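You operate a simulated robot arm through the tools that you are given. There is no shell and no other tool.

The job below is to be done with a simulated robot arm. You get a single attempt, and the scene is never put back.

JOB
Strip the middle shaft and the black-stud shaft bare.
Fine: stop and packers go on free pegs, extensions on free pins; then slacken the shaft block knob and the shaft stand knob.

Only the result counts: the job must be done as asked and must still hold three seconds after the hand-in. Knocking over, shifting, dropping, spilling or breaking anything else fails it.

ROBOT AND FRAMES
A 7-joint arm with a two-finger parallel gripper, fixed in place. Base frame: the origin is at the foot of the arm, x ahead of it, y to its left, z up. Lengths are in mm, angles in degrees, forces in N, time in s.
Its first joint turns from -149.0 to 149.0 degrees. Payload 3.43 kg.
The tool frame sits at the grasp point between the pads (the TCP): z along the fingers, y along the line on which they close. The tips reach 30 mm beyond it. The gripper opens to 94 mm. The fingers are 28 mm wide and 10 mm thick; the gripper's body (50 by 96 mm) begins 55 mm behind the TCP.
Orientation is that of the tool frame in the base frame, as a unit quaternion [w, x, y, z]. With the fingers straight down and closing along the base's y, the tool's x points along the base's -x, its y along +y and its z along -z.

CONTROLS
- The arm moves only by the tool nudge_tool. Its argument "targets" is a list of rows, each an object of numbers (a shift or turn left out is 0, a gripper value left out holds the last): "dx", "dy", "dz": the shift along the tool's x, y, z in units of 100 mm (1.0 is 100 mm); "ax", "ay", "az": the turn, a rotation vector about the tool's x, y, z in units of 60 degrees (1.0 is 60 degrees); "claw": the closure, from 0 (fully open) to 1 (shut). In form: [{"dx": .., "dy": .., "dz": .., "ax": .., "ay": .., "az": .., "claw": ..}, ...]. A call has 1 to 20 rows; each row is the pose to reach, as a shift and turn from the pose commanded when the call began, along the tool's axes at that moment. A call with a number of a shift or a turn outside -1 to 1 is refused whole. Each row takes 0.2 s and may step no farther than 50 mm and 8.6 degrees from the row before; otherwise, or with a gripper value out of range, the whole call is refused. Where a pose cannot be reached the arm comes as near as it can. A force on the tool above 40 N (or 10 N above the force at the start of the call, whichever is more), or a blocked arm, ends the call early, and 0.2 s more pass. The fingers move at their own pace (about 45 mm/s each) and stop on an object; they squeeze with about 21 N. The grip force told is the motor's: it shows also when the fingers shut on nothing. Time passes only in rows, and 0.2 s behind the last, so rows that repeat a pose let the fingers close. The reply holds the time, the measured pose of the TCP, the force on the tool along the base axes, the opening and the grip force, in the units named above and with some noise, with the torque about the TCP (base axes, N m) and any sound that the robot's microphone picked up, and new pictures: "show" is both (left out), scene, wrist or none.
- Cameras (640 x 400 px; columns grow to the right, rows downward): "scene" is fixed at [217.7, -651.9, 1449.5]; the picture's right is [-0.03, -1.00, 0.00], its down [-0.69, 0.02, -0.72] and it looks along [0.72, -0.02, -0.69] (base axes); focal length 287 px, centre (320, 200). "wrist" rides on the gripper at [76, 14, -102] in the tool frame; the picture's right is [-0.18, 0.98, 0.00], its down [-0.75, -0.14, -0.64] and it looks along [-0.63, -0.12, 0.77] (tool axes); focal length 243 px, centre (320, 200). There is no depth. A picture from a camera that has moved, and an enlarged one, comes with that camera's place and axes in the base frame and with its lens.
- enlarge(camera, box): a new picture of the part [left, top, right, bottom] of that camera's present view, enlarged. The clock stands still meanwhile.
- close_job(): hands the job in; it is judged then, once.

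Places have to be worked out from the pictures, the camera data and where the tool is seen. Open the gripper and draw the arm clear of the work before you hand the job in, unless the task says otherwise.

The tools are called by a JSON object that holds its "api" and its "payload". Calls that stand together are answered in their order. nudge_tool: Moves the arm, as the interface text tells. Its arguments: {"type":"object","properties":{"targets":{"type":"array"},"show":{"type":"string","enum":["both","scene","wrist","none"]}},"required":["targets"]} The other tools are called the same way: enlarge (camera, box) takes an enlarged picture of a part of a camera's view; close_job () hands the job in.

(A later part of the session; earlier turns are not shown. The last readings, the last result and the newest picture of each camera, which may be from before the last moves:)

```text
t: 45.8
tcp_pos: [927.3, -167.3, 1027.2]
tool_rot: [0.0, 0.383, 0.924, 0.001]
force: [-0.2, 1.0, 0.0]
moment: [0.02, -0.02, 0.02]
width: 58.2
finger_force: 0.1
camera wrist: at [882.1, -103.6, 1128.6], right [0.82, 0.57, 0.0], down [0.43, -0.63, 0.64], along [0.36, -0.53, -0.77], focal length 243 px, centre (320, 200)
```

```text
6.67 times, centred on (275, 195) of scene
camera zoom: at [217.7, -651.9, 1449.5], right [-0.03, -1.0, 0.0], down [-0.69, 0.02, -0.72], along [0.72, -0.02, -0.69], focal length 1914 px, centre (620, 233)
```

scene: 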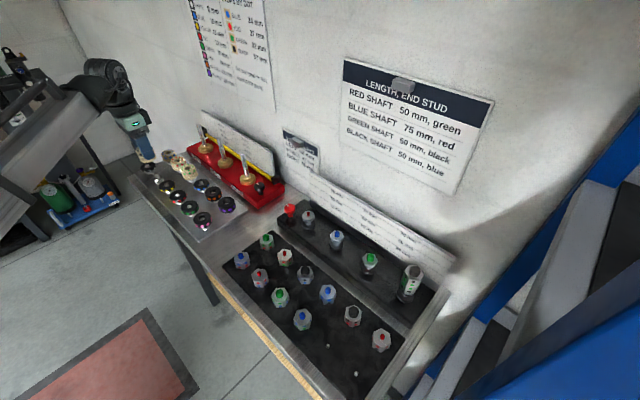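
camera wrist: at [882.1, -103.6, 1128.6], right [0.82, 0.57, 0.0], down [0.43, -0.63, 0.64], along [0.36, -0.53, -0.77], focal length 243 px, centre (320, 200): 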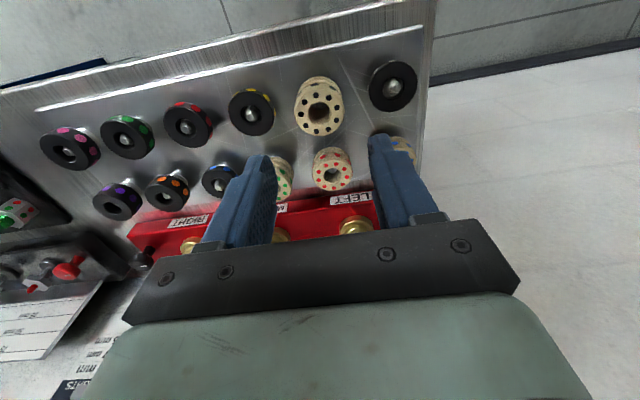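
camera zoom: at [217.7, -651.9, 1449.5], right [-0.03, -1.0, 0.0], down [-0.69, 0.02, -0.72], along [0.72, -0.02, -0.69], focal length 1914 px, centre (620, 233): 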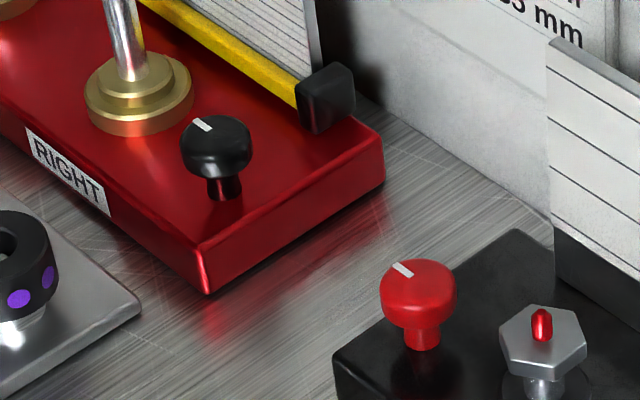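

The middle shaft is bare and all three pieces are on pegs. Now I raise the arm and traverse along the row direction to the black-stud shaft.

{"api": "nudge_tool", "payload": {"targets": [{"dz": -0.45}, {"dy": -0.2, "dz": -0.9}, {"dy": -0.6, "dz": -0.9}, {"dy": -1.0, "dz": -0.9}], "show": "none"}}

{"api": "nudge_tool", "payload": {"targets": [{"dy": -0.5}, {"dy": -1.0}], "show": "none"}}

{"api": "nudge_tool", "payload": {"targets": [{"dy": -0.5}, {"dy": -1.0}], "show": "none"}}

{"api": "nudge_tool", "payload": {"targets": [{"dy": -0.5}, {"dy": -1.0}], "show": "none"}}

{"api": "nudge_tool", "payload": {"targets": [{"dy": -0.5}, {"dy": -1.0}], "show": "none"}}

{"api": "nudge_tool", "payload": {"targets": [{"dy": -0.5}, {"dy": -1.0}], "show": "none"}}

{"api": "nudge_tool", "payload": {"targets": [{"dy": -0.5}, {"dy": -1.0}], "show": "both"}}

```text
t: 46.8
tcp_pos: [855.1, -238.6, 1116.2]
tool_rot: [0.0, 0.382, 0.924, 0.0]
force: [0.9, -0.4, -0.3]
moment: [-0.03, 0.01, -0.04]
width: 58.3
finger_force: 0.2
```

```text
t: 47.4
tcp_pos: [784.1, -308.2, 1115.6]
tool_rot: [-0.001, 0.381, 0.924, 0.0]
force: [0.8, 0.6, 0.2]
moment: [-0.02, 0.02, -0.01]
width: 58.5
finger_force: 0.0
```

```text
t: 48.0
tcp_pos: [712.7, -378.8, 1114.6]
tool_rot: [0.001, 0.383, 0.924, -0.001]
force: [0.0, -0.4, -0.2]
moment: [0.0, 0.0, 0.02]
width: 58.4
finger_force: 0.0
```

```text
t: 48.6
tcp_pos: [643.0, -449.2, 1116.3]
tool_rot: [0.0, 0.382, 0.924, 0.001]
force: [0.4, -0.4, -0.4]
moment: [-0.01, -0.02, 0.0]
width: 58.5
finger_force: 0.1
```

```text
t: 49.2
tcp_pos: [573.1, -520.9, 1117.2]
tool_rot: [0.0, 0.382, 0.924, 0.0]
force: [-0.4, 0.9, 0.3]
moment: [0.04, -0.01, 0.03]
width: 58.4
finger_force: 0.1
```

```text
t: 49.8
tcp_pos: [500.9, -591.5, 1117.4]
tool_rot: [0.0, 0.382, 0.924, 0.0]
force: [-0.6, 0.6, 0.3]
moment: [0.01, -0.01, -0.01]
width: 58.3
finger_force: 0.2
```

```text
t: 50.4
tcp_pos: [432.8, -662.9, 1116.0]
tool_rot: [0.0, 0.382, 0.924, 0.0]
force: [-0.4, 0.0, -0.5]
moment: [0.0, 0.02, 0.0]
width: 58.1
finger_force: 0.0
camera wrist: at [386.9, -599.1, 1218.3], right [0.82, 0.57, 0.0], down [0.43, -0.63, 0.64], along [0.36, -0.53, -0.77], focal length 243 px, centre (320, 200)
```

scene: 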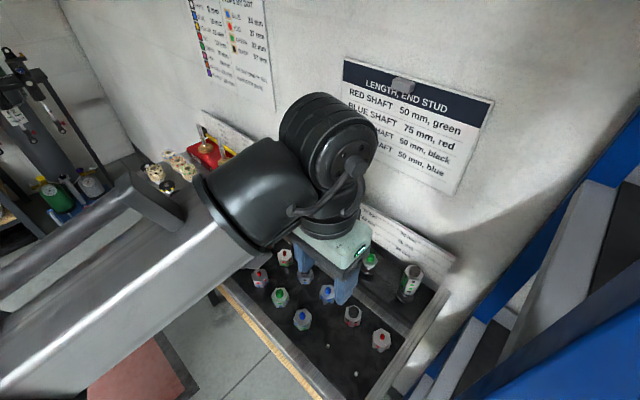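
wrist: 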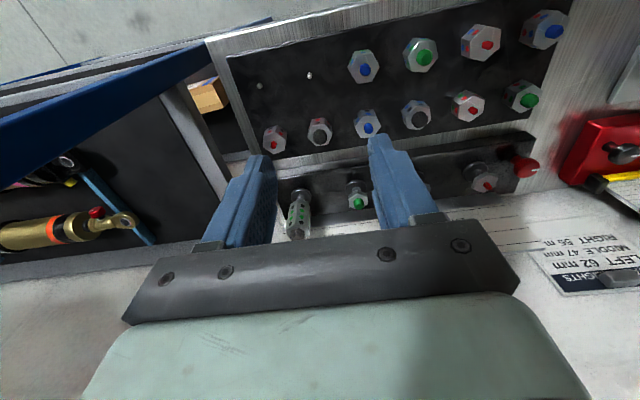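

I check the surroundings on this side of the table (the blue structure) and the black-stud stack in detail.

{"api": "enlarge", "payload": {"camera": "scene", "box": [360, 100, 640, 400]}}

{"api": "enlarge", "payload": {"camera": "wrist", "box": [0, 0, 330, 260]}}

{"api": "enlarge", "payload": {"camera": "wrist", "box": [240, 120, 400, 250]}}

{"api": "enlarge", "payload": {"camera": "scene", "box": [380, 250, 430, 310]}}

```text
1.33 times, centred on (500, 250) of scene
camera zoom: at [217.7, -651.9, 1449.5], right [-0.03, -1.0, 0.0], down [-0.69, 0.02, -0.72], along [0.72, -0.02, -0.69], focal length 383 px, centre (80, 133)
```

zoom: 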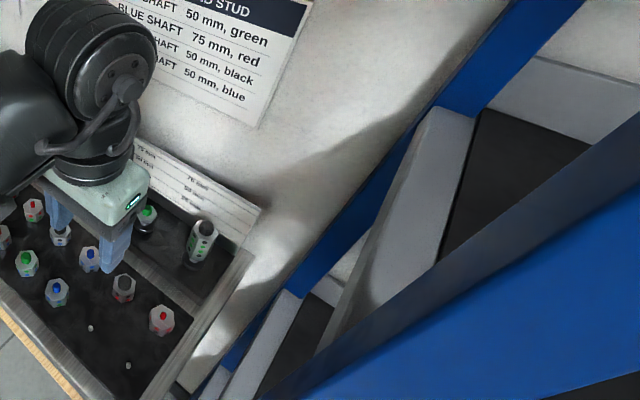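

```text
1.54 times, centred on (165, 130) of wrist
camera zoom: at [386.9, -599.1, 1218.3], right [0.82, 0.57, 0.0], down [0.43, -0.63, 0.64], along [0.36, -0.53, -0.77], focal length 373 px, centre (558, 308)
```

zoom: 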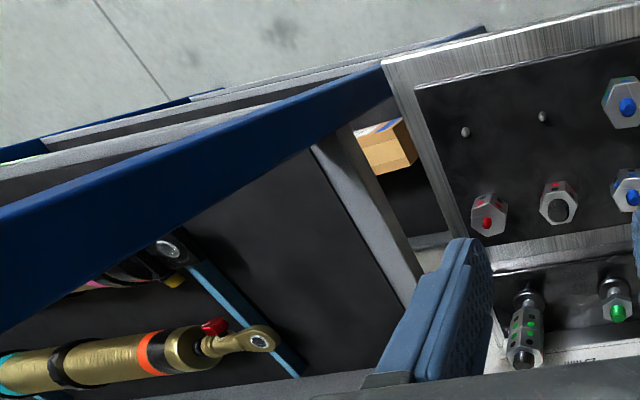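

```text
3.08 times, centred on (320, 185) of wrist
camera zoom: at [386.9, -599.1, 1218.3], right [0.82, 0.57, 0.0], down [0.43, -0.63, 0.64], along [0.36, -0.53, -0.77], focal length 746 px, centre (320, 246)
```

zoom: 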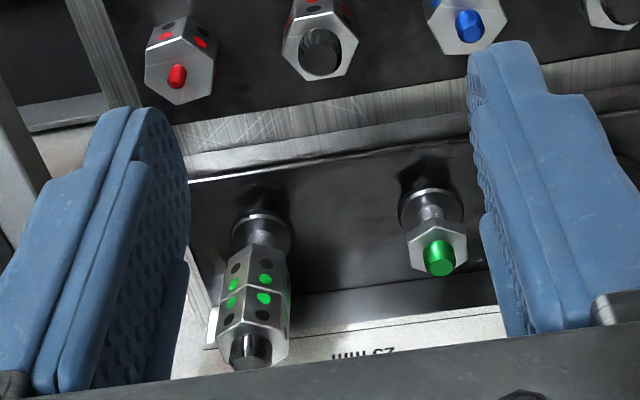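

```text
6.67 times, centred on (405, 280) of scene
camera zoom: at [217.7, -651.9, 1449.5], right [-0.03, -1.0, 0.0], down [-0.69, 0.02, -0.72], along [0.72, -0.02, -0.69], focal length 1914 px, centre (-247, -333)
```

zoom: 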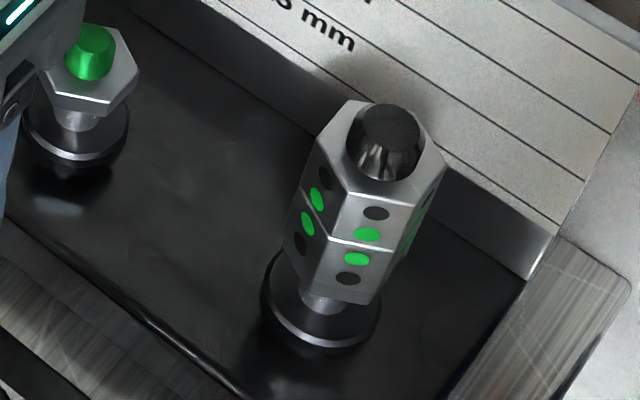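

The blue structure is a tall rack whose side plane lies roughly 120 mm beyond the shaft along the row, so the gripper has room. I move toward the black-stud shaft in steps and re-measure.

{"api": "nudge_tool", "payload": {"targets": [{"dx": -0.4, "dy": -0.25}, {"dx": -0.8, "dy": -0.5}, {"dx": -1.0, "dy": -0.69}, {"dx": -1.0, "dy": -0.69}]}}

{"api": "enlarge", "payload": {"camera": "wrist", "box": [240, 60, 420, 200]}}

```text
t: 51.4
tcp_pos: [452.7, -781.0, 1116.8]
tool_rot: [0.0, 0.383, 0.924, 0.0]
force: [-0.5, 0.4, -0.8]
moment: [-0.01, 0.01, -0.01]
width: 57.9
finger_force: 0.0
camera wrist: at [408.2, -718.3, 1219.3], right [0.82, 0.57, 0.0], down [0.43, -0.63, 0.64], along [0.36, -0.53, -0.77], focal length 243 px, centre (320, 200)
```

scene: 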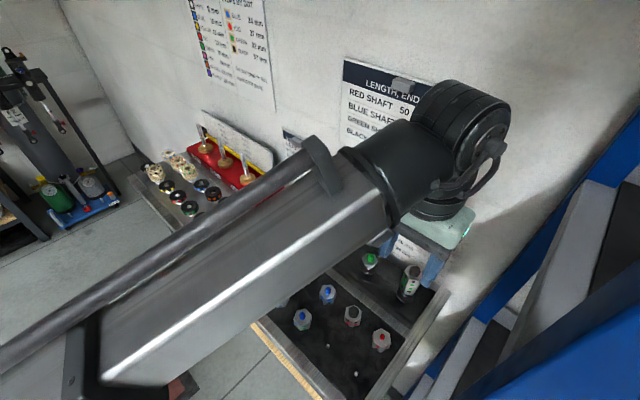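
wrist: 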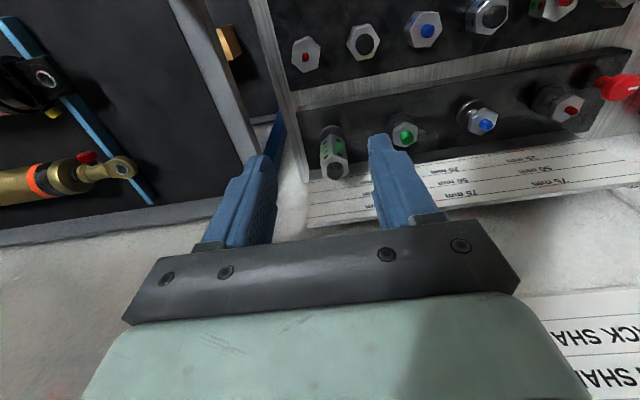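

```text
2.86 times, centred on (330, 130) of wrist
camera zoom: at [408.2, -718.3, 1219.3], right [0.82, 0.57, 0.0], down [0.43, -0.63, 0.64], along [0.36, -0.53, -0.77], focal length 693 px, centre (291, 400)
```

zoom: 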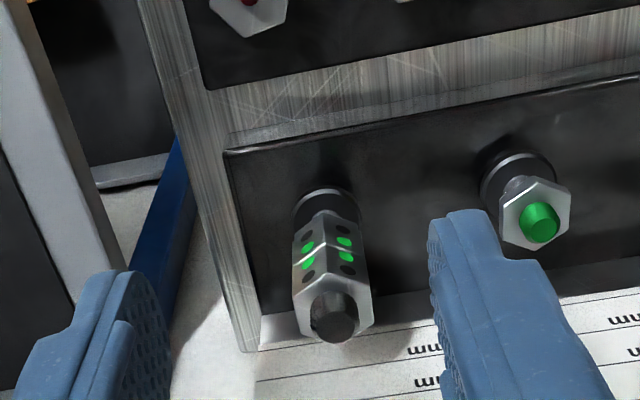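

The stud is about 77 mm further out and nearly in line. I move over it and lower to TCP z≈1050, tips well above the stud top (~988).

{"api": "nudge_tool", "payload": {"targets": [{"dx": -0.4, "dy": 0.01}, {"dx": -0.75, "dy": 0.02}, {"dx": -0.75, "dy": 0.02, "dz": 0.35}, {"dx": -0.75, "dy": 0.02, "dz": 0.67}, {"dx": -0.75, "dy": 0.02, "dz": 0.67}]}}

{"api": "enlarge", "payload": {"camera": "wrist", "box": [250, 60, 390, 180]}}

{"api": "enlarge", "payload": {"camera": "scene", "box": [370, 200, 450, 310]}}

```text
t: 52.6
tcp_pos: [508.0, -832.6, 1049.0]
tool_rot: [0.0, 0.383, 0.924, 0.001]
force: [-0.2, -0.1, 0.3]
moment: [0.05, 0.03, -0.02]
width: 58.2
finger_force: 0.1
camera wrist: at [464.0, -769.7, 1151.4], right [0.82, 0.57, 0.0], down [0.43, -0.63, 0.64], along [0.36, -0.53, -0.77], focal length 243 px, centre (320, 200)
```

scene: 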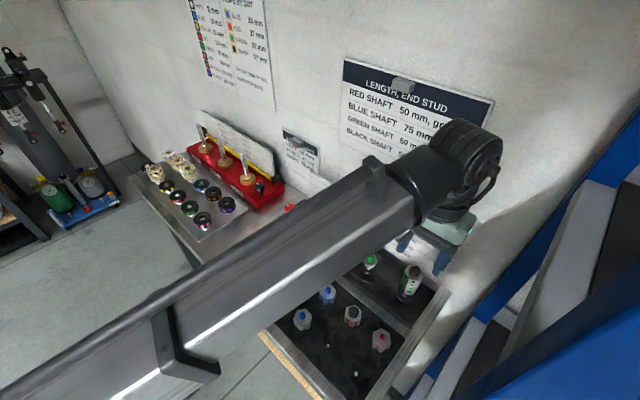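
wrist: 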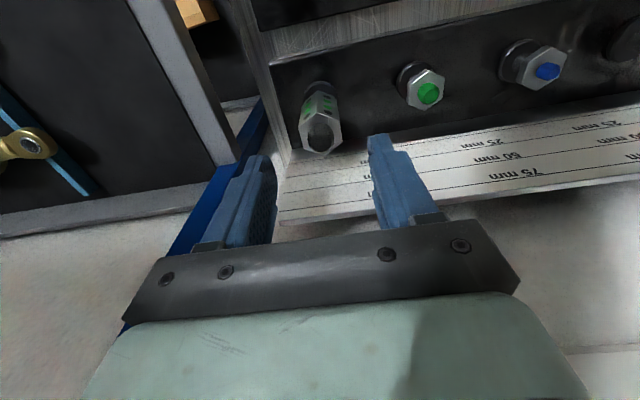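

```text
3.33 times, centred on (320, 120) of wrist
camera zoom: at [464.0, -769.7, 1151.4], right [0.82, 0.57, 0.0], down [0.43, -0.63, 0.64], along [0.36, -0.53, -0.77], focal length 809 px, centre (320, 467)
```

zoom: 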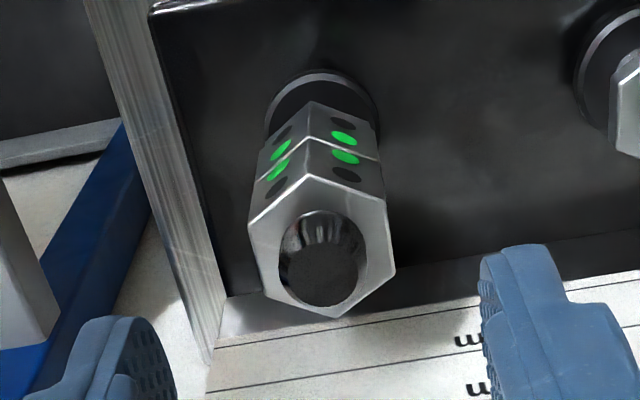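

```text
3.64 times, centred on (410, 255) of scene
camera zoom: at [217.7, -651.9, 1449.5], right [-0.03, -1.0, 0.0], down [-0.69, 0.02, -0.72], along [0.72, -0.02, -0.69], focal length 1044 px, centre (-7, 0)
```

zoom: 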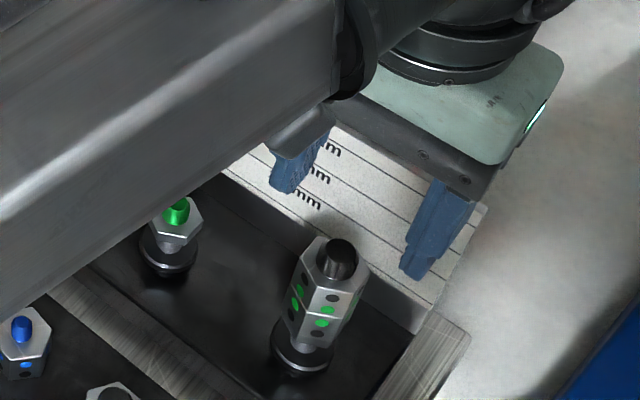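

The stud top triangulates to about (511,-838,983), so I am about 5.5 mm short in tool x and 1.5 mm off in y. I zoom in to find the joint height between the two extensions.

{"api": "enlarge", "payload": {"camera": "scene", "box": [394, 260, 426, 302]}}

{"api": "enlarge", "payload": {"camera": "scene", "box": [355, 245, 387, 287]}}

```text
9.52 times, centred on (410, 281) of scene
camera zoom: at [217.7, -651.9, 1449.5], right [-0.03, -1.0, 0.0], down [-0.69, 0.02, -0.72], along [0.72, -0.02, -0.69], focal length 2734 px, centre (-537, -571)
```

zoom: 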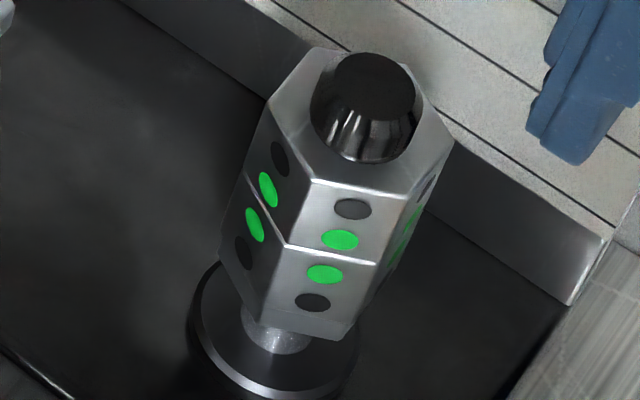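

```text
9.52 times, centred on (371, 266) of scene
camera zoom: at [217.7, -651.9, 1449.5], right [-0.03, -1.0, 0.0], down [-0.69, 0.02, -0.72], along [0.72, -0.02, -0.69], focal length 2734 px, centre (-166, -429)
```

zoom: 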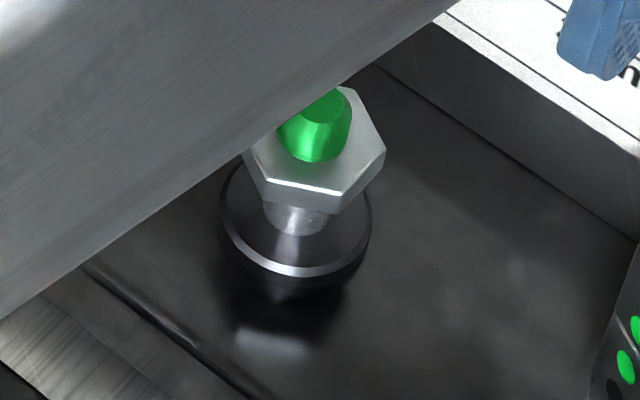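

Using the regular 94 mm shaft pitch, I put the axis near (510,-837), the upper body at z≈946–971 and the lower one at ≈921–946. I shift and descend to put the tips at about z 951.

{"api": "nudge_tool", "payload": {"targets": [{"dx": -0.045, "dy": -0.01}, {"dx": -0.045, "dy": -0.01, "dz": 0.3}, {"dx": -0.045, "dy": -0.01, "dz": 0.4}, {"dx": -0.045, "dy": -0.01, "dz": 0.4}]}}

{"api": "enlarge", "payload": {"camera": "wrist", "box": [250, 80, 390, 200]}}

{"api": "enlarge", "payload": {"camera": "scene", "box": [384, 240, 436, 302]}}

```text
t: 53.6
tcp_pos: [512.2, -836.3, 1008.3]
tool_rot: [0.0, 0.382, 0.924, 0.0]
force: [-0.1, -0.5, -0.6]
moment: [0.02, 0.01, -0.02]
width: 58.4
finger_force: 0.1
camera wrist: at [466.6, -773.4, 1110.8], right [0.82, 0.57, 0.0], down [0.43, -0.63, 0.64], along [0.36, -0.53, -0.77], focal length 243 px, centre (320, 200)
```

scene: 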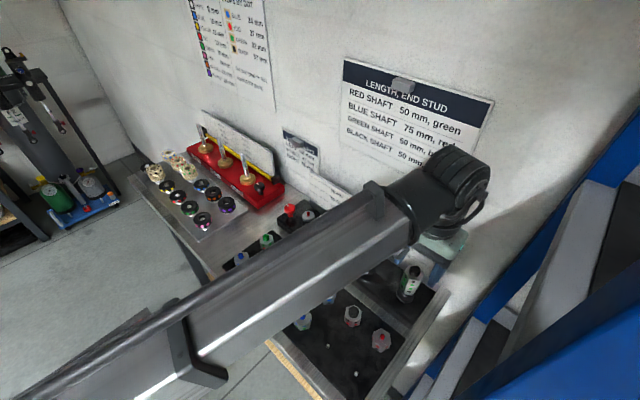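
wrist: 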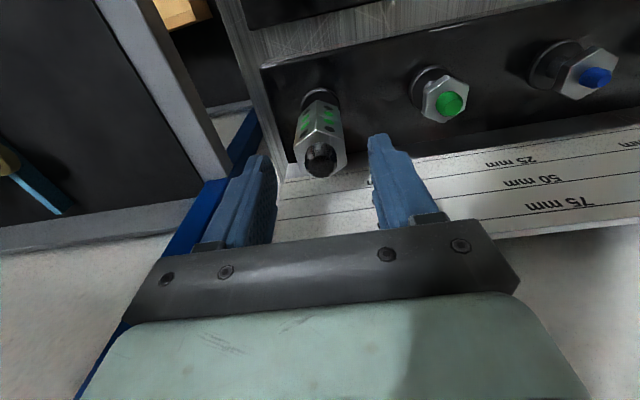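

```text
3.33 times, centred on (320, 140) of wrist
camera zoom: at [466.6, -773.4, 1110.8], right [0.82, 0.57, 0.0], down [0.43, -0.63, 0.64], along [0.36, -0.53, -0.77], focal length 809 px, centre (320, 400)
```

zoom: 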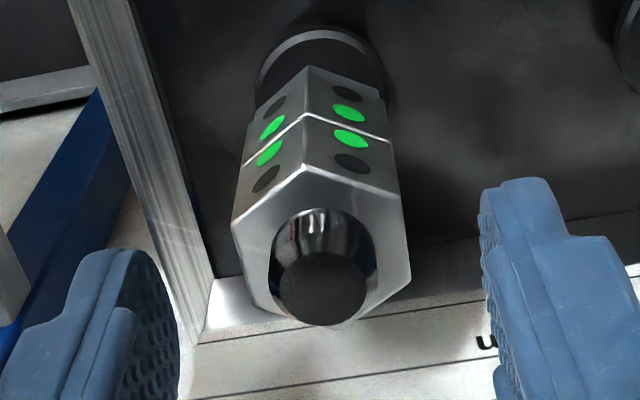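

```text
6.45 times, centred on (410, 271) of scene
camera zoom: at [217.7, -651.9, 1449.5], right [-0.03, -1.0, 0.0], down [-0.69, 0.02, -0.72], along [0.72, -0.02, -0.69], focal length 1852 px, centre (-261, -258)
```

zoom: 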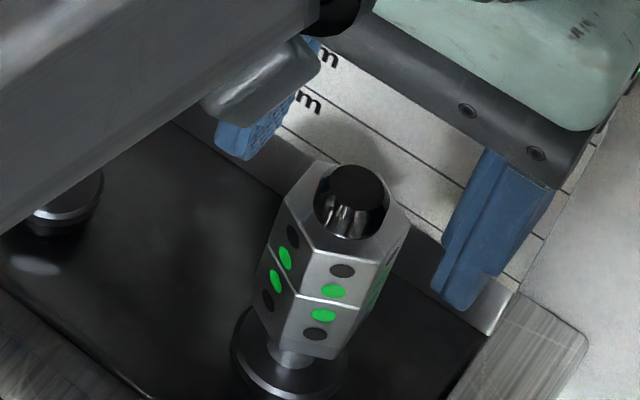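

The stud is within about 2 mm of the tool axis. I trim that and descend to TCP z≈981.

{"api": "nudge_tool", "payload": {"targets": [{"dx": -0.015, "dy": -0.008, "dz": 0.1}, {"dx": -0.015, "dy": -0.008, "dz": 0.2}, {"dx": -0.015, "dy": -0.008, "dz": 0.28}, {"dx": -0.015, "dy": -0.008, "dz": 0.28}], "show": "wrist"}}

{"api": "enlarge", "payload": {"camera": "wrist", "box": [240, 80, 400, 220]}}

{"api": "enlarge", "payload": {"camera": "scene", "box": [384, 240, 436, 302]}}

```text
t: 54.6
tcp_pos: [511.8, -838.7, 981.3]
tool_rot: [0.0, 0.383, 0.924, 0.0]
force: [0.5, 0.5, -0.1]
moment: [-0.01, 0.01, 0.0]
width: 58.3
finger_force: 0.0
camera wrist: at [467.4, -775.7, 1083.4], right [0.82, 0.57, 0.0], down [0.43, -0.63, 0.64], along [0.36, -0.53, -0.77], focal length 243 px, centre (320, 200)
```

wrist: 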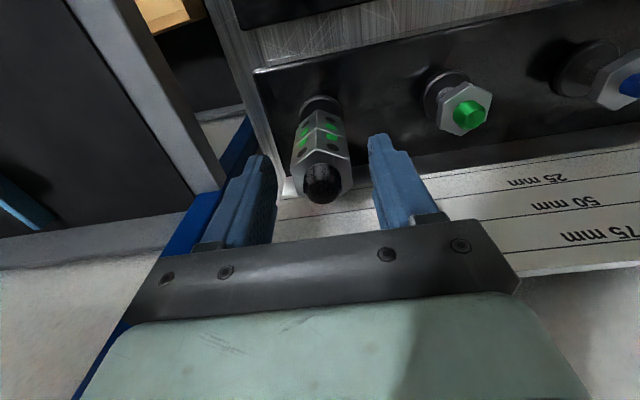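

```text
2.86 times, centred on (320, 150) of wrist
camera zoom: at [467.4, -775.7, 1083.4], right [0.82, 0.57, 0.0], down [0.43, -0.63, 0.64], along [0.36, -0.53, -0.77], focal length 693 px, centre (320, 343)
```

zoom: 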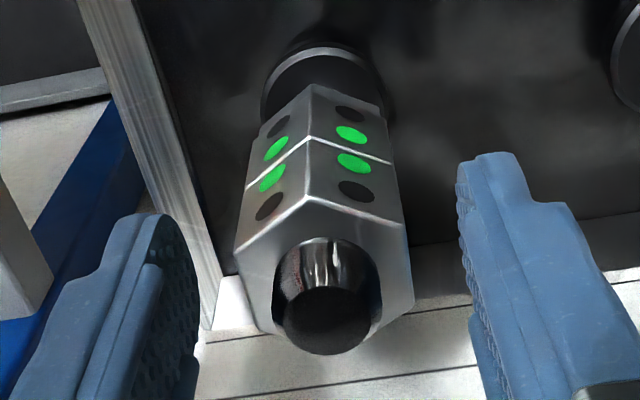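

```text
6.45 times, centred on (410, 271) of scene
camera zoom: at [217.7, -651.9, 1449.5], right [-0.03, -1.0, 0.0], down [-0.69, 0.02, -0.72], along [0.72, -0.02, -0.69], focal length 1852 px, centre (-261, -258)
```

zoom: 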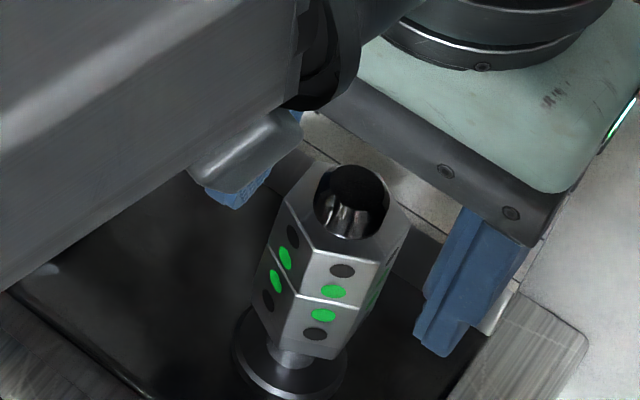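

Tips are at z≈951 and the joint at about 946, so I raise 2 mm for margin and close on the upper extension.

{"api": "nudge_tool", "payload": {"targets": [{"dz": -0.02}, {"dz": -0.02, "claw": 1}, {"dz": -0.02, "claw": 1}, {"dz": -0.02, "claw": 1}, {"dz": -0.02, "claw": 1}, {"dz": -0.02, "claw": 1}], "show": "wrist"}}

{"api": "enlarge", "payload": {"camera": "scene", "box": [390, 250, 430, 302]}}

{"api": "enlarge", "payload": {"camera": "wrist", "box": [240, 80, 400, 220]}}

```text
t: 56.0
tcp_pos: [511.0, -839.0, 983.2]
tool_rot: [0.0, 0.384, 0.924, 0.0]
force: [0.3, 0.1, 0.5]
moment: [0.02, 0.01, 0.01]
width: 31.6
finger_force: 21.0
camera wrist: at [467.0, -775.7, 1085.4], right [0.82, 0.57, 0.0], down [0.43, -0.63, 0.64], along [0.36, -0.53, -0.77], focal length 243 px, centre (320, 200)
```

wrist: 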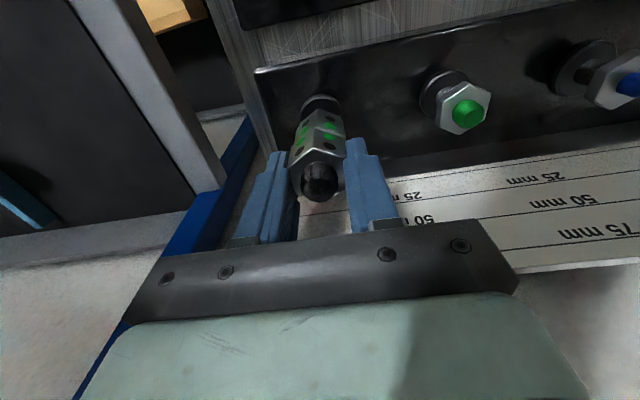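

```text
7.69 times, centred on (410, 276) of scene
camera zoom: at [217.7, -651.9, 1449.5], right [-0.03, -1.0, 0.0], down [-0.69, 0.02, -0.72], along [0.72, -0.02, -0.69], focal length 2208 px, centre (-372, -385)
```

zoom: 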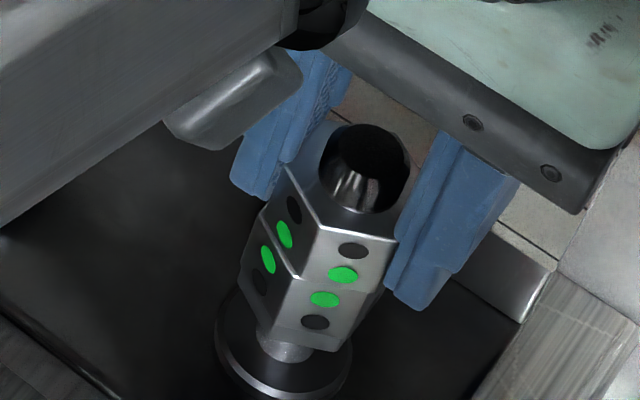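

```text
2.86 times, centred on (320, 150) of wrist
camera zoom: at [467.0, -775.7, 1085.4], right [0.82, 0.57, 0.0], down [0.43, -0.63, 0.64], along [0.36, -0.53, -0.77], focal length 693 px, centre (320, 343)
```

zoom: 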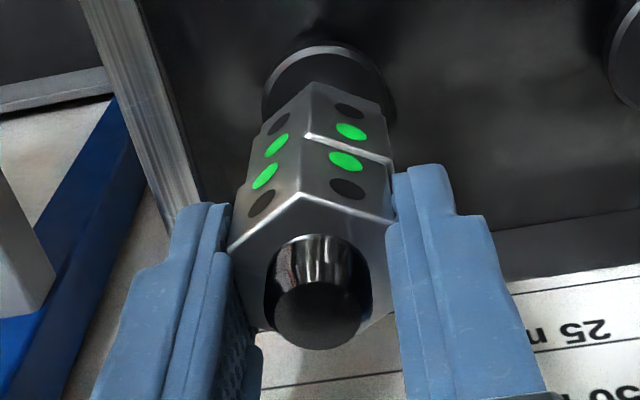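

Only the upper extension is gripped; it shifted slightly on its socket, so the joint is a loose slip fit. I lift straight up slowly.

{"api": "nudge_tool", "payload": {"targets": [{"dz": -0.02}, {"dz": -0.05}, {"dz": -0.09}, {"dz": -0.09}], "show": "none"}}

{"api": "enlarge", "payload": {"camera": "scene", "box": [390, 250, 430, 302]}}

{"api": "enlarge", "payload": {"camera": "wrist", "box": [240, 80, 400, 220]}}

```text
t: 57.0
tcp_pos: [509.7, -839.2, 991.7]
tool_rot: [0.001, 0.383, 0.924, 0.0]
force: [-0.2, -0.4, -0.5]
moment: [0.03, -0.01, -0.02]
width: 31.6
finger_force: 20.9
```

```text
7.69 times, centred on (410, 276) of scene
camera zoom: at [217.7, -651.9, 1449.5], right [-0.03, -1.0, 0.0], down [-0.69, 0.02, -0.72], along [0.72, -0.02, -0.69], focal length 2208 px, centre (-372, -385)
```

zoom: 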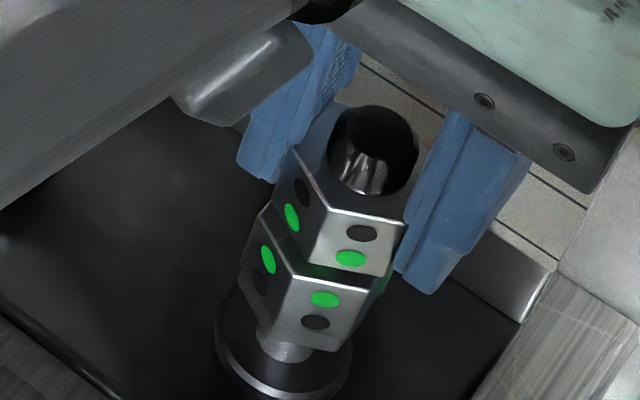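

```text
2.86 times, centred on (320, 150) of wrist
camera zoom: at [466.7, -775.7, 1094.1], right [0.82, 0.57, 0.0], down [0.43, -0.63, 0.64], along [0.36, -0.53, -0.77], focal length 693 px, centre (320, 343)
```

zoom: 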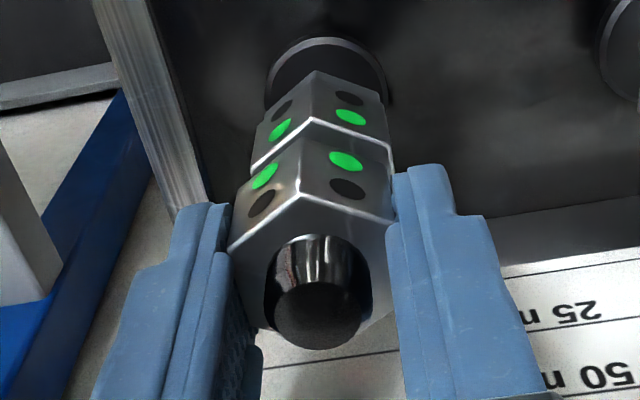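

The upper extension separates cleanly and the lower one stays put. I lift it clear and carry it back toward the free pin near (419,-672).

{"api": "nudge_tool", "payload": {"targets": [{"dz": -0.2}, {"dz": -0.45}, {"dz": -0.68}, {"dx": 0.43, "dy": 0.13, "dz": -0.68}, {"dx": 0.86, "dy": 0.27, "dz": -0.68}], "show": "none"}}

{"api": "nudge_tool", "payload": {"targets": [{"dx": 0.43, "dy": 0.13}, {"dx": 0.86, "dy": 0.264}, {"dx": 0.86, "dy": 0.264, "dz": 0.3}, {"dx": 0.86, "dy": 0.264, "dz": 0.3}]}}

{"api": "enlarge", "payload": {"camera": "wrist", "box": [220, 40, 420, 200]}}

{"api": "enlarge", "payload": {"camera": "scene", "box": [310, 300, 410, 400]}}

```text
t: 58.2
tcp_pos: [468.7, -758.7, 1058.7]
tool_rot: [0.0, 0.383, 0.924, 0.0]
force: [-0.1, -1.2, -0.9]
moment: [0.02, -0.02, 0.01]
width: 31.7
finger_force: 20.8
```

```text
t: 59.2
tcp_pos: [425.9, -680.0, 1030.1]
tool_rot: [-0.001, 0.383, 0.924, 0.0]
force: [0.6, -0.2, -0.4]
moment: [0.0, 0.02, 0.03]
width: 31.3
finger_force: 21.1
camera wrist: at [381.6, -615.7, 1132.4], right [0.82, 0.57, 0.0], down [0.43, -0.63, 0.64], along [0.36, -0.53, -0.77], focal length 243 px, centre (320, 200)
```

scene: 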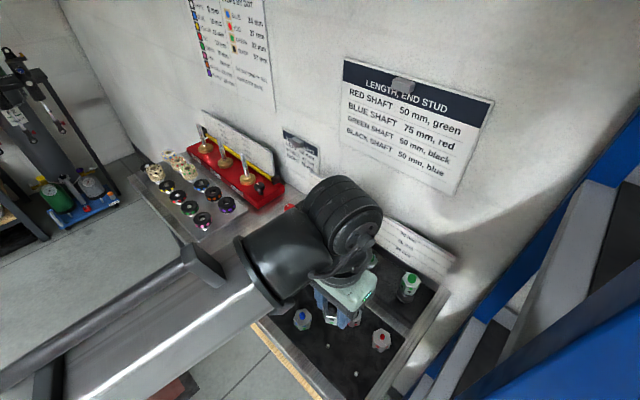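
wrist: 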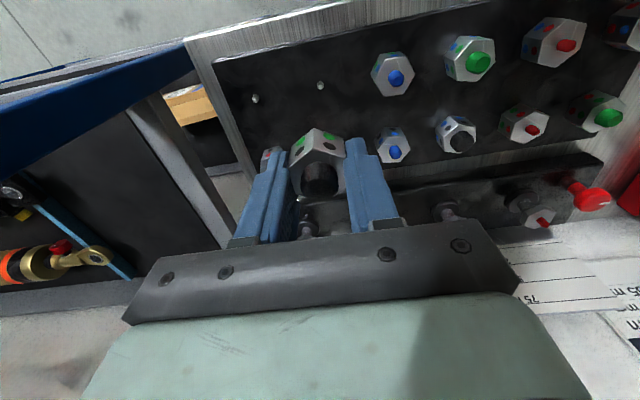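

```text
2.50 times, centred on (320, 120) of wrist
camera zoom: at [381.6, -615.7, 1132.4], right [0.82, 0.57, 0.0], down [0.43, -0.63, 0.64], along [0.36, -0.53, -0.77], focal length 606 px, centre (320, 400)
```

zoom: 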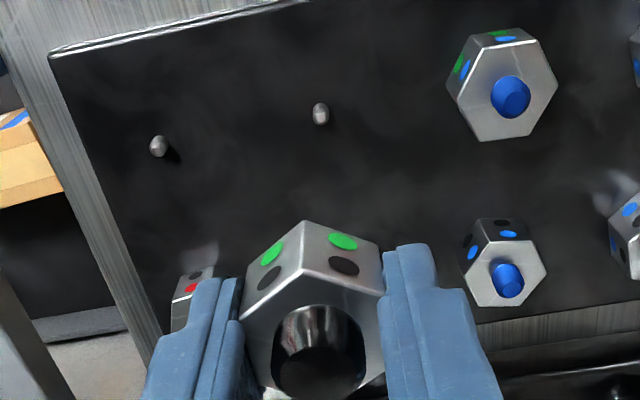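

```text
4.00 times, centred on (360, 350) of scene
camera zoom: at [217.7, -651.9, 1449.5], right [-0.03, -1.0, 0.0], down [-0.69, 0.02, -0.72], along [0.72, -0.02, -0.69], focal length 1148 px, centre (160, -400)
```

zoom: 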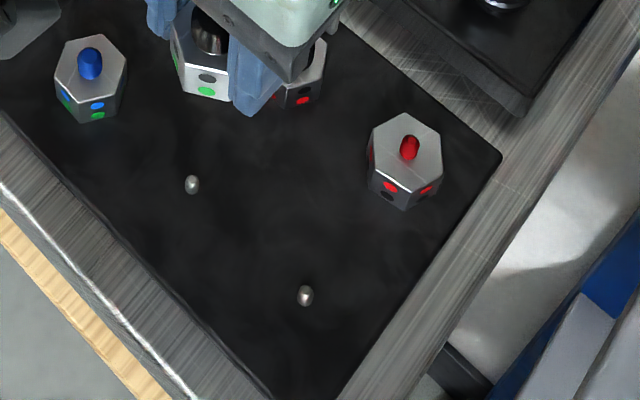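

The free pin is at about (419.5,-672.3,872), with the held extension's axis about 1–2 mm off the tool axis in x. I shift over the pin and descend to leave the extension roughly 20 mm above it.

{"api": "nudge_tool", "payload": {"targets": [{"dx": 0.081, "dy": 0.01}, {"dx": 0.081, "dy": 0.01, "dz": 0.4}, {"dx": 0.081, "dy": 0.01, "dz": 0.8}, {"dx": 0.081, "dy": 0.01, "dz": 1.0}, {"dx": 0.081, "dy": 0.01, "dz": 1.0}], "show": "wrist"}}

{"api": "enlarge", "payload": {"camera": "wrist", "box": [220, 60, 420, 220]}}

{"api": "enlarge", "payload": {"camera": "scene", "box": [330, 310, 390, 390]}}

```text
t: 60.4
tcp_pos: [423.0, -674.8, 929.8]
tool_rot: [0.001, 0.382, 0.924, 0.0]
force: [-0.4, 0.1, -1.0]
moment: [0.03, -0.02, 0.02]
width: 31.5
finger_force: 20.9
camera wrist: at [377.8, -610.5, 1031.8], right [0.82, 0.57, 0.0], down [0.43, -0.63, 0.64], along [0.36, -0.53, -0.77], focal length 243 px, centre (320, 200)
```

wrist: 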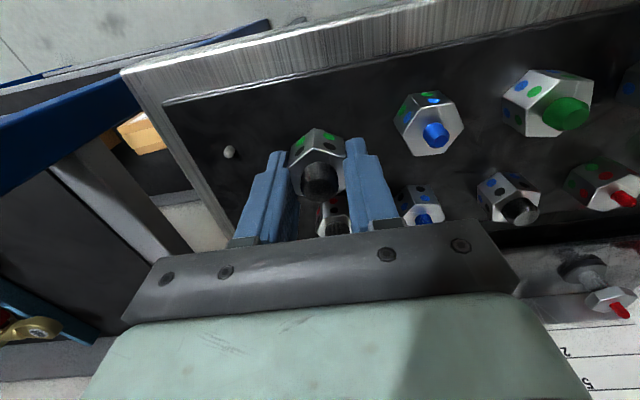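

```text
2.50 times, centred on (320, 140) of wrist
camera zoom: at [377.8, -610.5, 1031.8], right [0.82, 0.57, 0.0], down [0.43, -0.63, 0.64], along [0.36, -0.53, -0.77], focal length 606 px, centre (320, 350)
```

zoom: 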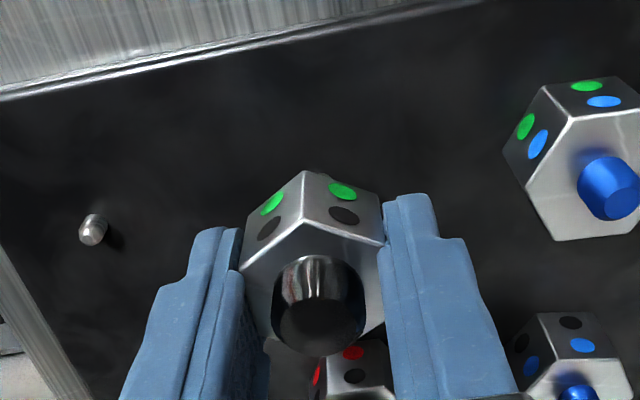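

```text
5.00 times, centred on (360, 350) of scene
camera zoom: at [217.7, -651.9, 1449.5], right [-0.03, -1.0, 0.0], down [-0.69, 0.02, -0.72], along [0.72, -0.02, -0.69], focal length 1435 px, centre (120, -550)
```

zoom: 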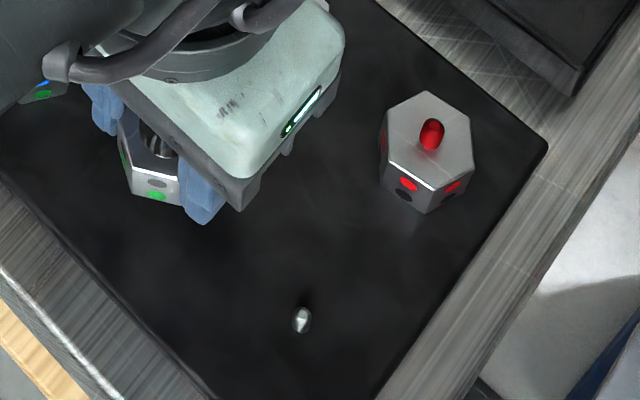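

Pin A seen relative to the tool confirms the held extension is within about 1 mm of pin B. I lower gradually over the pin.

{"api": "nudge_tool", "payload": {"targets": [{"dz": 0.08}, {"dz": 0.15}, {"dz": 0.2}, {"dz": 0.23}, {"dz": 0.23}], "show": "none"}}

{"api": "enlarge", "payload": {"camera": "wrist", "box": [220, 60, 420, 220]}}

{"api": "enlarge", "payload": {"camera": "scene", "box": [330, 310, 390, 390]}}

```text
t: 61.6
tcp_pos: [422.3, -672.3, 906.2]
tool_rot: [0.0, 0.383, 0.924, 0.0]
force: [0.4, 0.5, -0.6]
moment: [0.0, -0.01, -0.04]
width: 32.0
finger_force: 21.5
```

```text
2.50 times, centred on (320, 140) of wrist
camera zoom: at [377.6, -610.1, 1009.0], right [0.82, 0.57, 0.0], down [0.43, -0.63, 0.64], along [0.36, -0.53, -0.77], focal length 606 px, centre (320, 350)
```

zoom: 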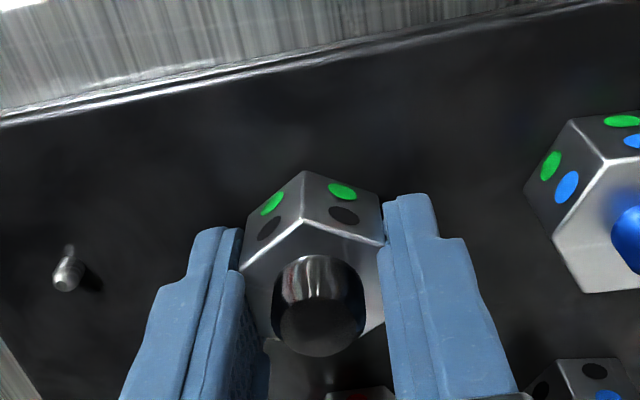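

```text
5.00 times, centred on (360, 350) of scene
camera zoom: at [217.7, -651.9, 1449.5], right [-0.03, -1.0, 0.0], down [-0.69, 0.02, -0.72], along [0.72, -0.02, -0.69], focal length 1435 px, centre (120, -550)
```

zoom: 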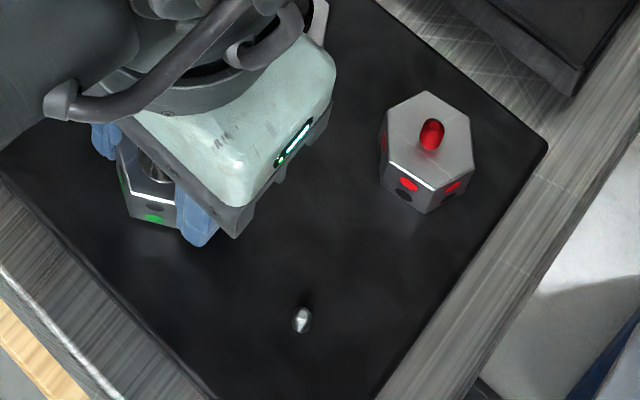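

No contact force yet. I continue down in small steps until the seat is felt.

{"api": "nudge_tool", "payload": {"targets": [{"dz": 0.01}, {"dz": 0.02}, {"dz": 0.03}, {"dz": 0.04}, {"dz": 0.05}, {"dz": 0.05}], "show": "none"}}

{"api": "enlarge", "payload": {"camera": "wrist", "box": [220, 60, 420, 220]}}

```text
t: 63.0
tcp_pos: [422.8, -671.7, 901.6]
tool_rot: [0.0, 0.383, 0.924, 0.0]
force: [0.6, 0.5, 6.0]
moment: [0.04, 0.06, -0.01]
width: 31.2
finger_force: 20.9
```

```text
2.50 times, centred on (320, 140) of wrist
camera zoom: at [377.4, -609.9, 1004.4], right [0.82, 0.57, 0.0], down [0.43, -0.63, 0.64], along [0.36, -0.53, -0.77], focal length 606 px, centre (320, 350)
```

zoom: 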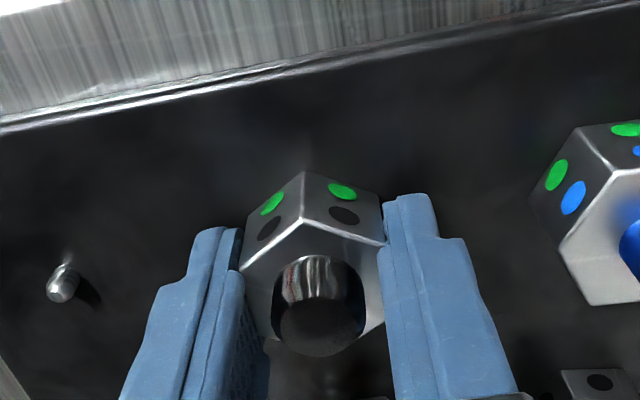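

A 6 N contact at TCP z≈902. I look closely from the scene camera to see whether the extension's bottom is on the floor of the rack or hung on the pin.

{"api": "enlarge", "payload": {"camera": "scene", "box": [335, 325, 365, 365]}}

{"api": "enlarge", "payload": {"camera": "scene", "box": [365, 320, 400, 360]}}

{"api": "enlarge", "payload": {"camera": "wrist", "box": [280, 110, 360, 180]}}

```text
10.00 times, centred on (350, 345) of scene
camera zoom: at [217.7, -651.9, 1449.5], right [-0.03, -1.0, 0.0], down [-0.69, 0.02, -0.72], along [0.72, -0.02, -0.69], focal length 2870 px, centre (20, -1250)
```

zoom: 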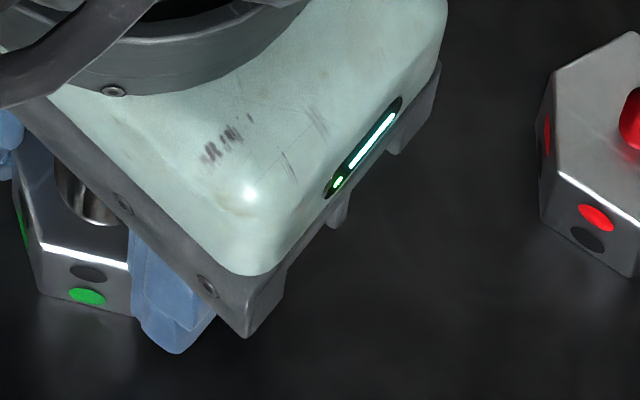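

```text
10.00 times, centred on (382, 340) of scene
camera zoom: at [217.7, -651.9, 1449.5], right [-0.03, -1.0, 0.0], down [-0.69, 0.02, -0.72], along [0.72, -0.02, -0.69], focal length 2870 px, centre (-305, -1200)
```

zoom: 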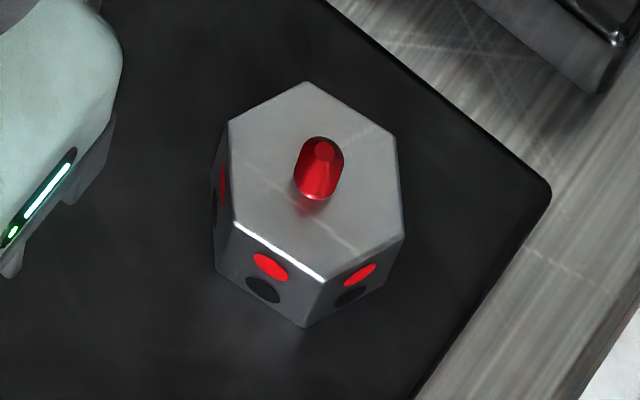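

```text
5.71 times, centred on (320, 145) of wrist
camera zoom: at [377.4, -609.9, 1004.4], right [0.82, 0.57, 0.0], down [0.43, -0.63, 0.64], along [0.36, -0.53, -0.77], focal length 1386 px, centre (320, 514)
```

zoom: 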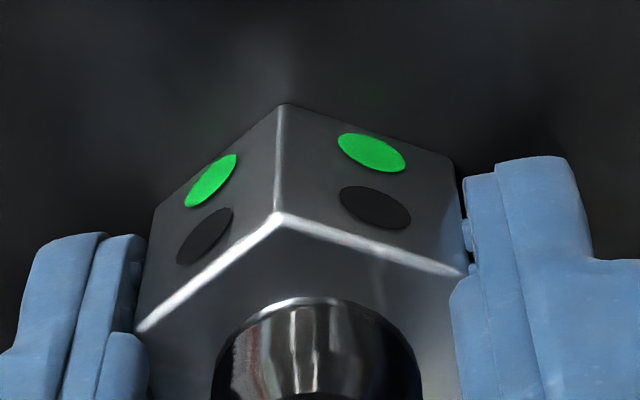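

I look at the remaining bare pin closely to judge its height against the floor.

{"api": "enlarge", "payload": {"camera": "wrist", "box": [195, 145, 245, 195]}}

{"api": "enlarge", "payload": {"camera": "scene", "box": [345, 362, 365, 382]}}

```text
8.00 times, centred on (220, 170) of wrist
camera zoom: at [377.4, -609.9, 1004.4], right [0.82, 0.57, 0.0], down [0.43, -0.63, 0.64], along [0.36, -0.53, -0.77], focal length 1941 px, centre (1120, 440)
```

zoom: 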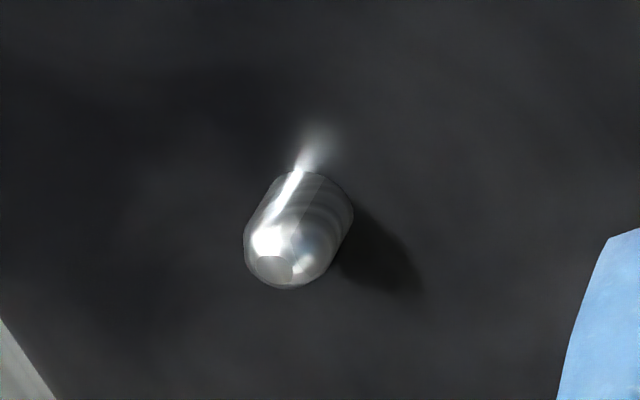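

```text
16.00 times, centred on (355, 372) of scene
camera zoom: at [217.7, -651.9, 1449.5], right [-0.03, -1.0, 0.0], down [-0.69, 0.02, -0.72], along [0.72, -0.02, -0.69], focal length 4593 px, centre (-240, -2552)
```

zoom: 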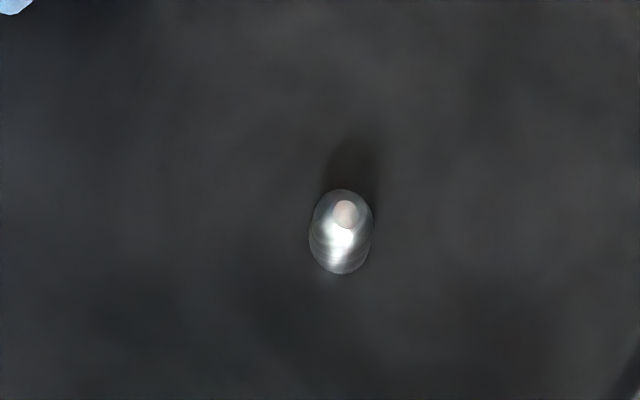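

The pin stands about 8 mm above a floor at z≈864, so the extension (bottom ≈ 864.5) is fully down over it. I open slightly and back straight up.

{"api": "nudge_tool", "payload": {"targets": [{"dz": -0.005, "claw": 0.5}, {"dz": -0.005, "claw": 0.5}, {"dz": -0.005, "claw": 0.5}, {"dz": -0.1, "claw": 0.5}, {"dz": -0.3, "claw": 0.5}, {"dz": -0.7, "claw": 0.5}, {"dz": -1.0, "claw": 0.4}]}}

{"api": "enlarge", "payload": {"camera": "wrist", "box": [220, 40, 420, 200]}}

{"api": "enlarge", "payload": {"camera": "scene", "box": [310, 300, 410, 400]}}

```text
t: 64.6
tcp_pos: [423.0, -673.0, 1003.5]
tool_rot: [0.0, 0.383, 0.924, 0.0]
force: [0.0, -0.5, -0.8]
moment: [0.02, 0.0, -0.03]
width: 56.1
finger_force: 0.0
camera wrist: at [377.7, -610.3, 1105.0], right [0.82, 0.57, 0.0], down [0.43, -0.63, 0.64], along [0.36, -0.53, -0.77], focal length 243 px, centre (320, 200)
```

scene: 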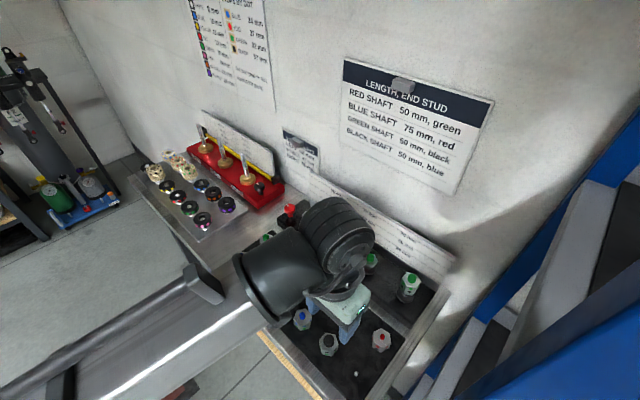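
wrist: 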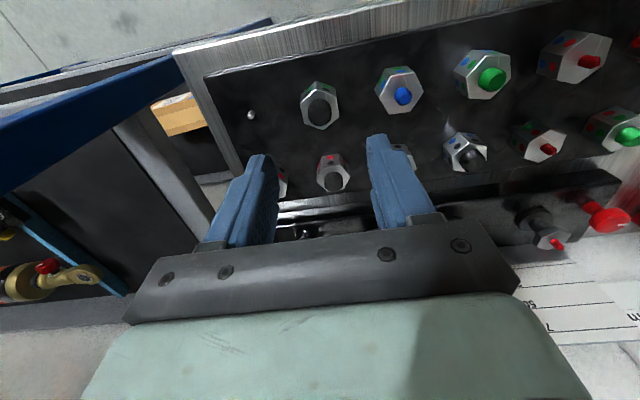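

```text
2.50 times, centred on (320, 120) of wrist
camera zoom: at [377.7, -610.3, 1105.0], right [0.82, 0.57, 0.0], down [0.43, -0.63, 0.64], along [0.36, -0.53, -0.77], focal length 606 px, centre (320, 400)
```

zoom: 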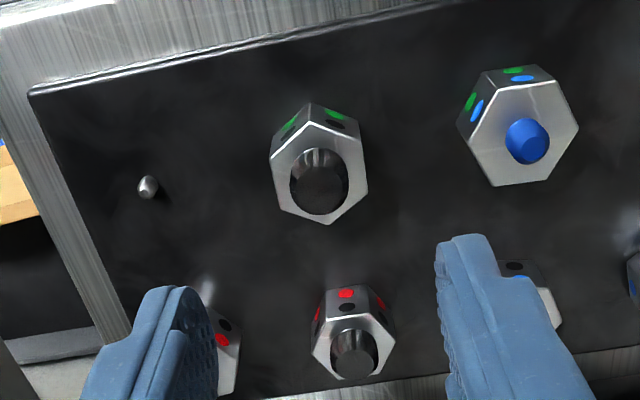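

```text
4.00 times, centred on (360, 350) of scene
camera zoom: at [217.7, -651.9, 1449.5], right [-0.03, -1.0, 0.0], down [-0.69, 0.02, -0.72], along [0.72, -0.02, -0.69], focal length 1148 px, centre (160, -400)
```

zoom: 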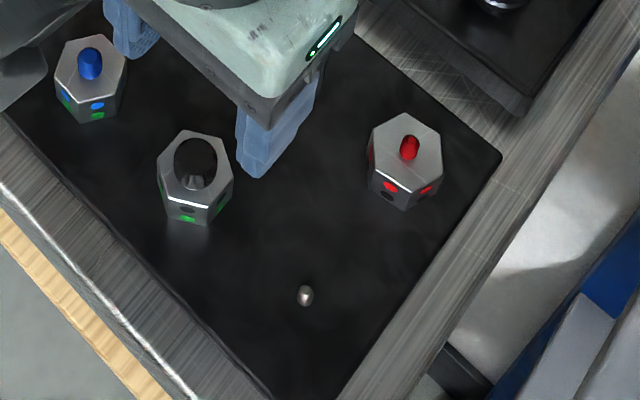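

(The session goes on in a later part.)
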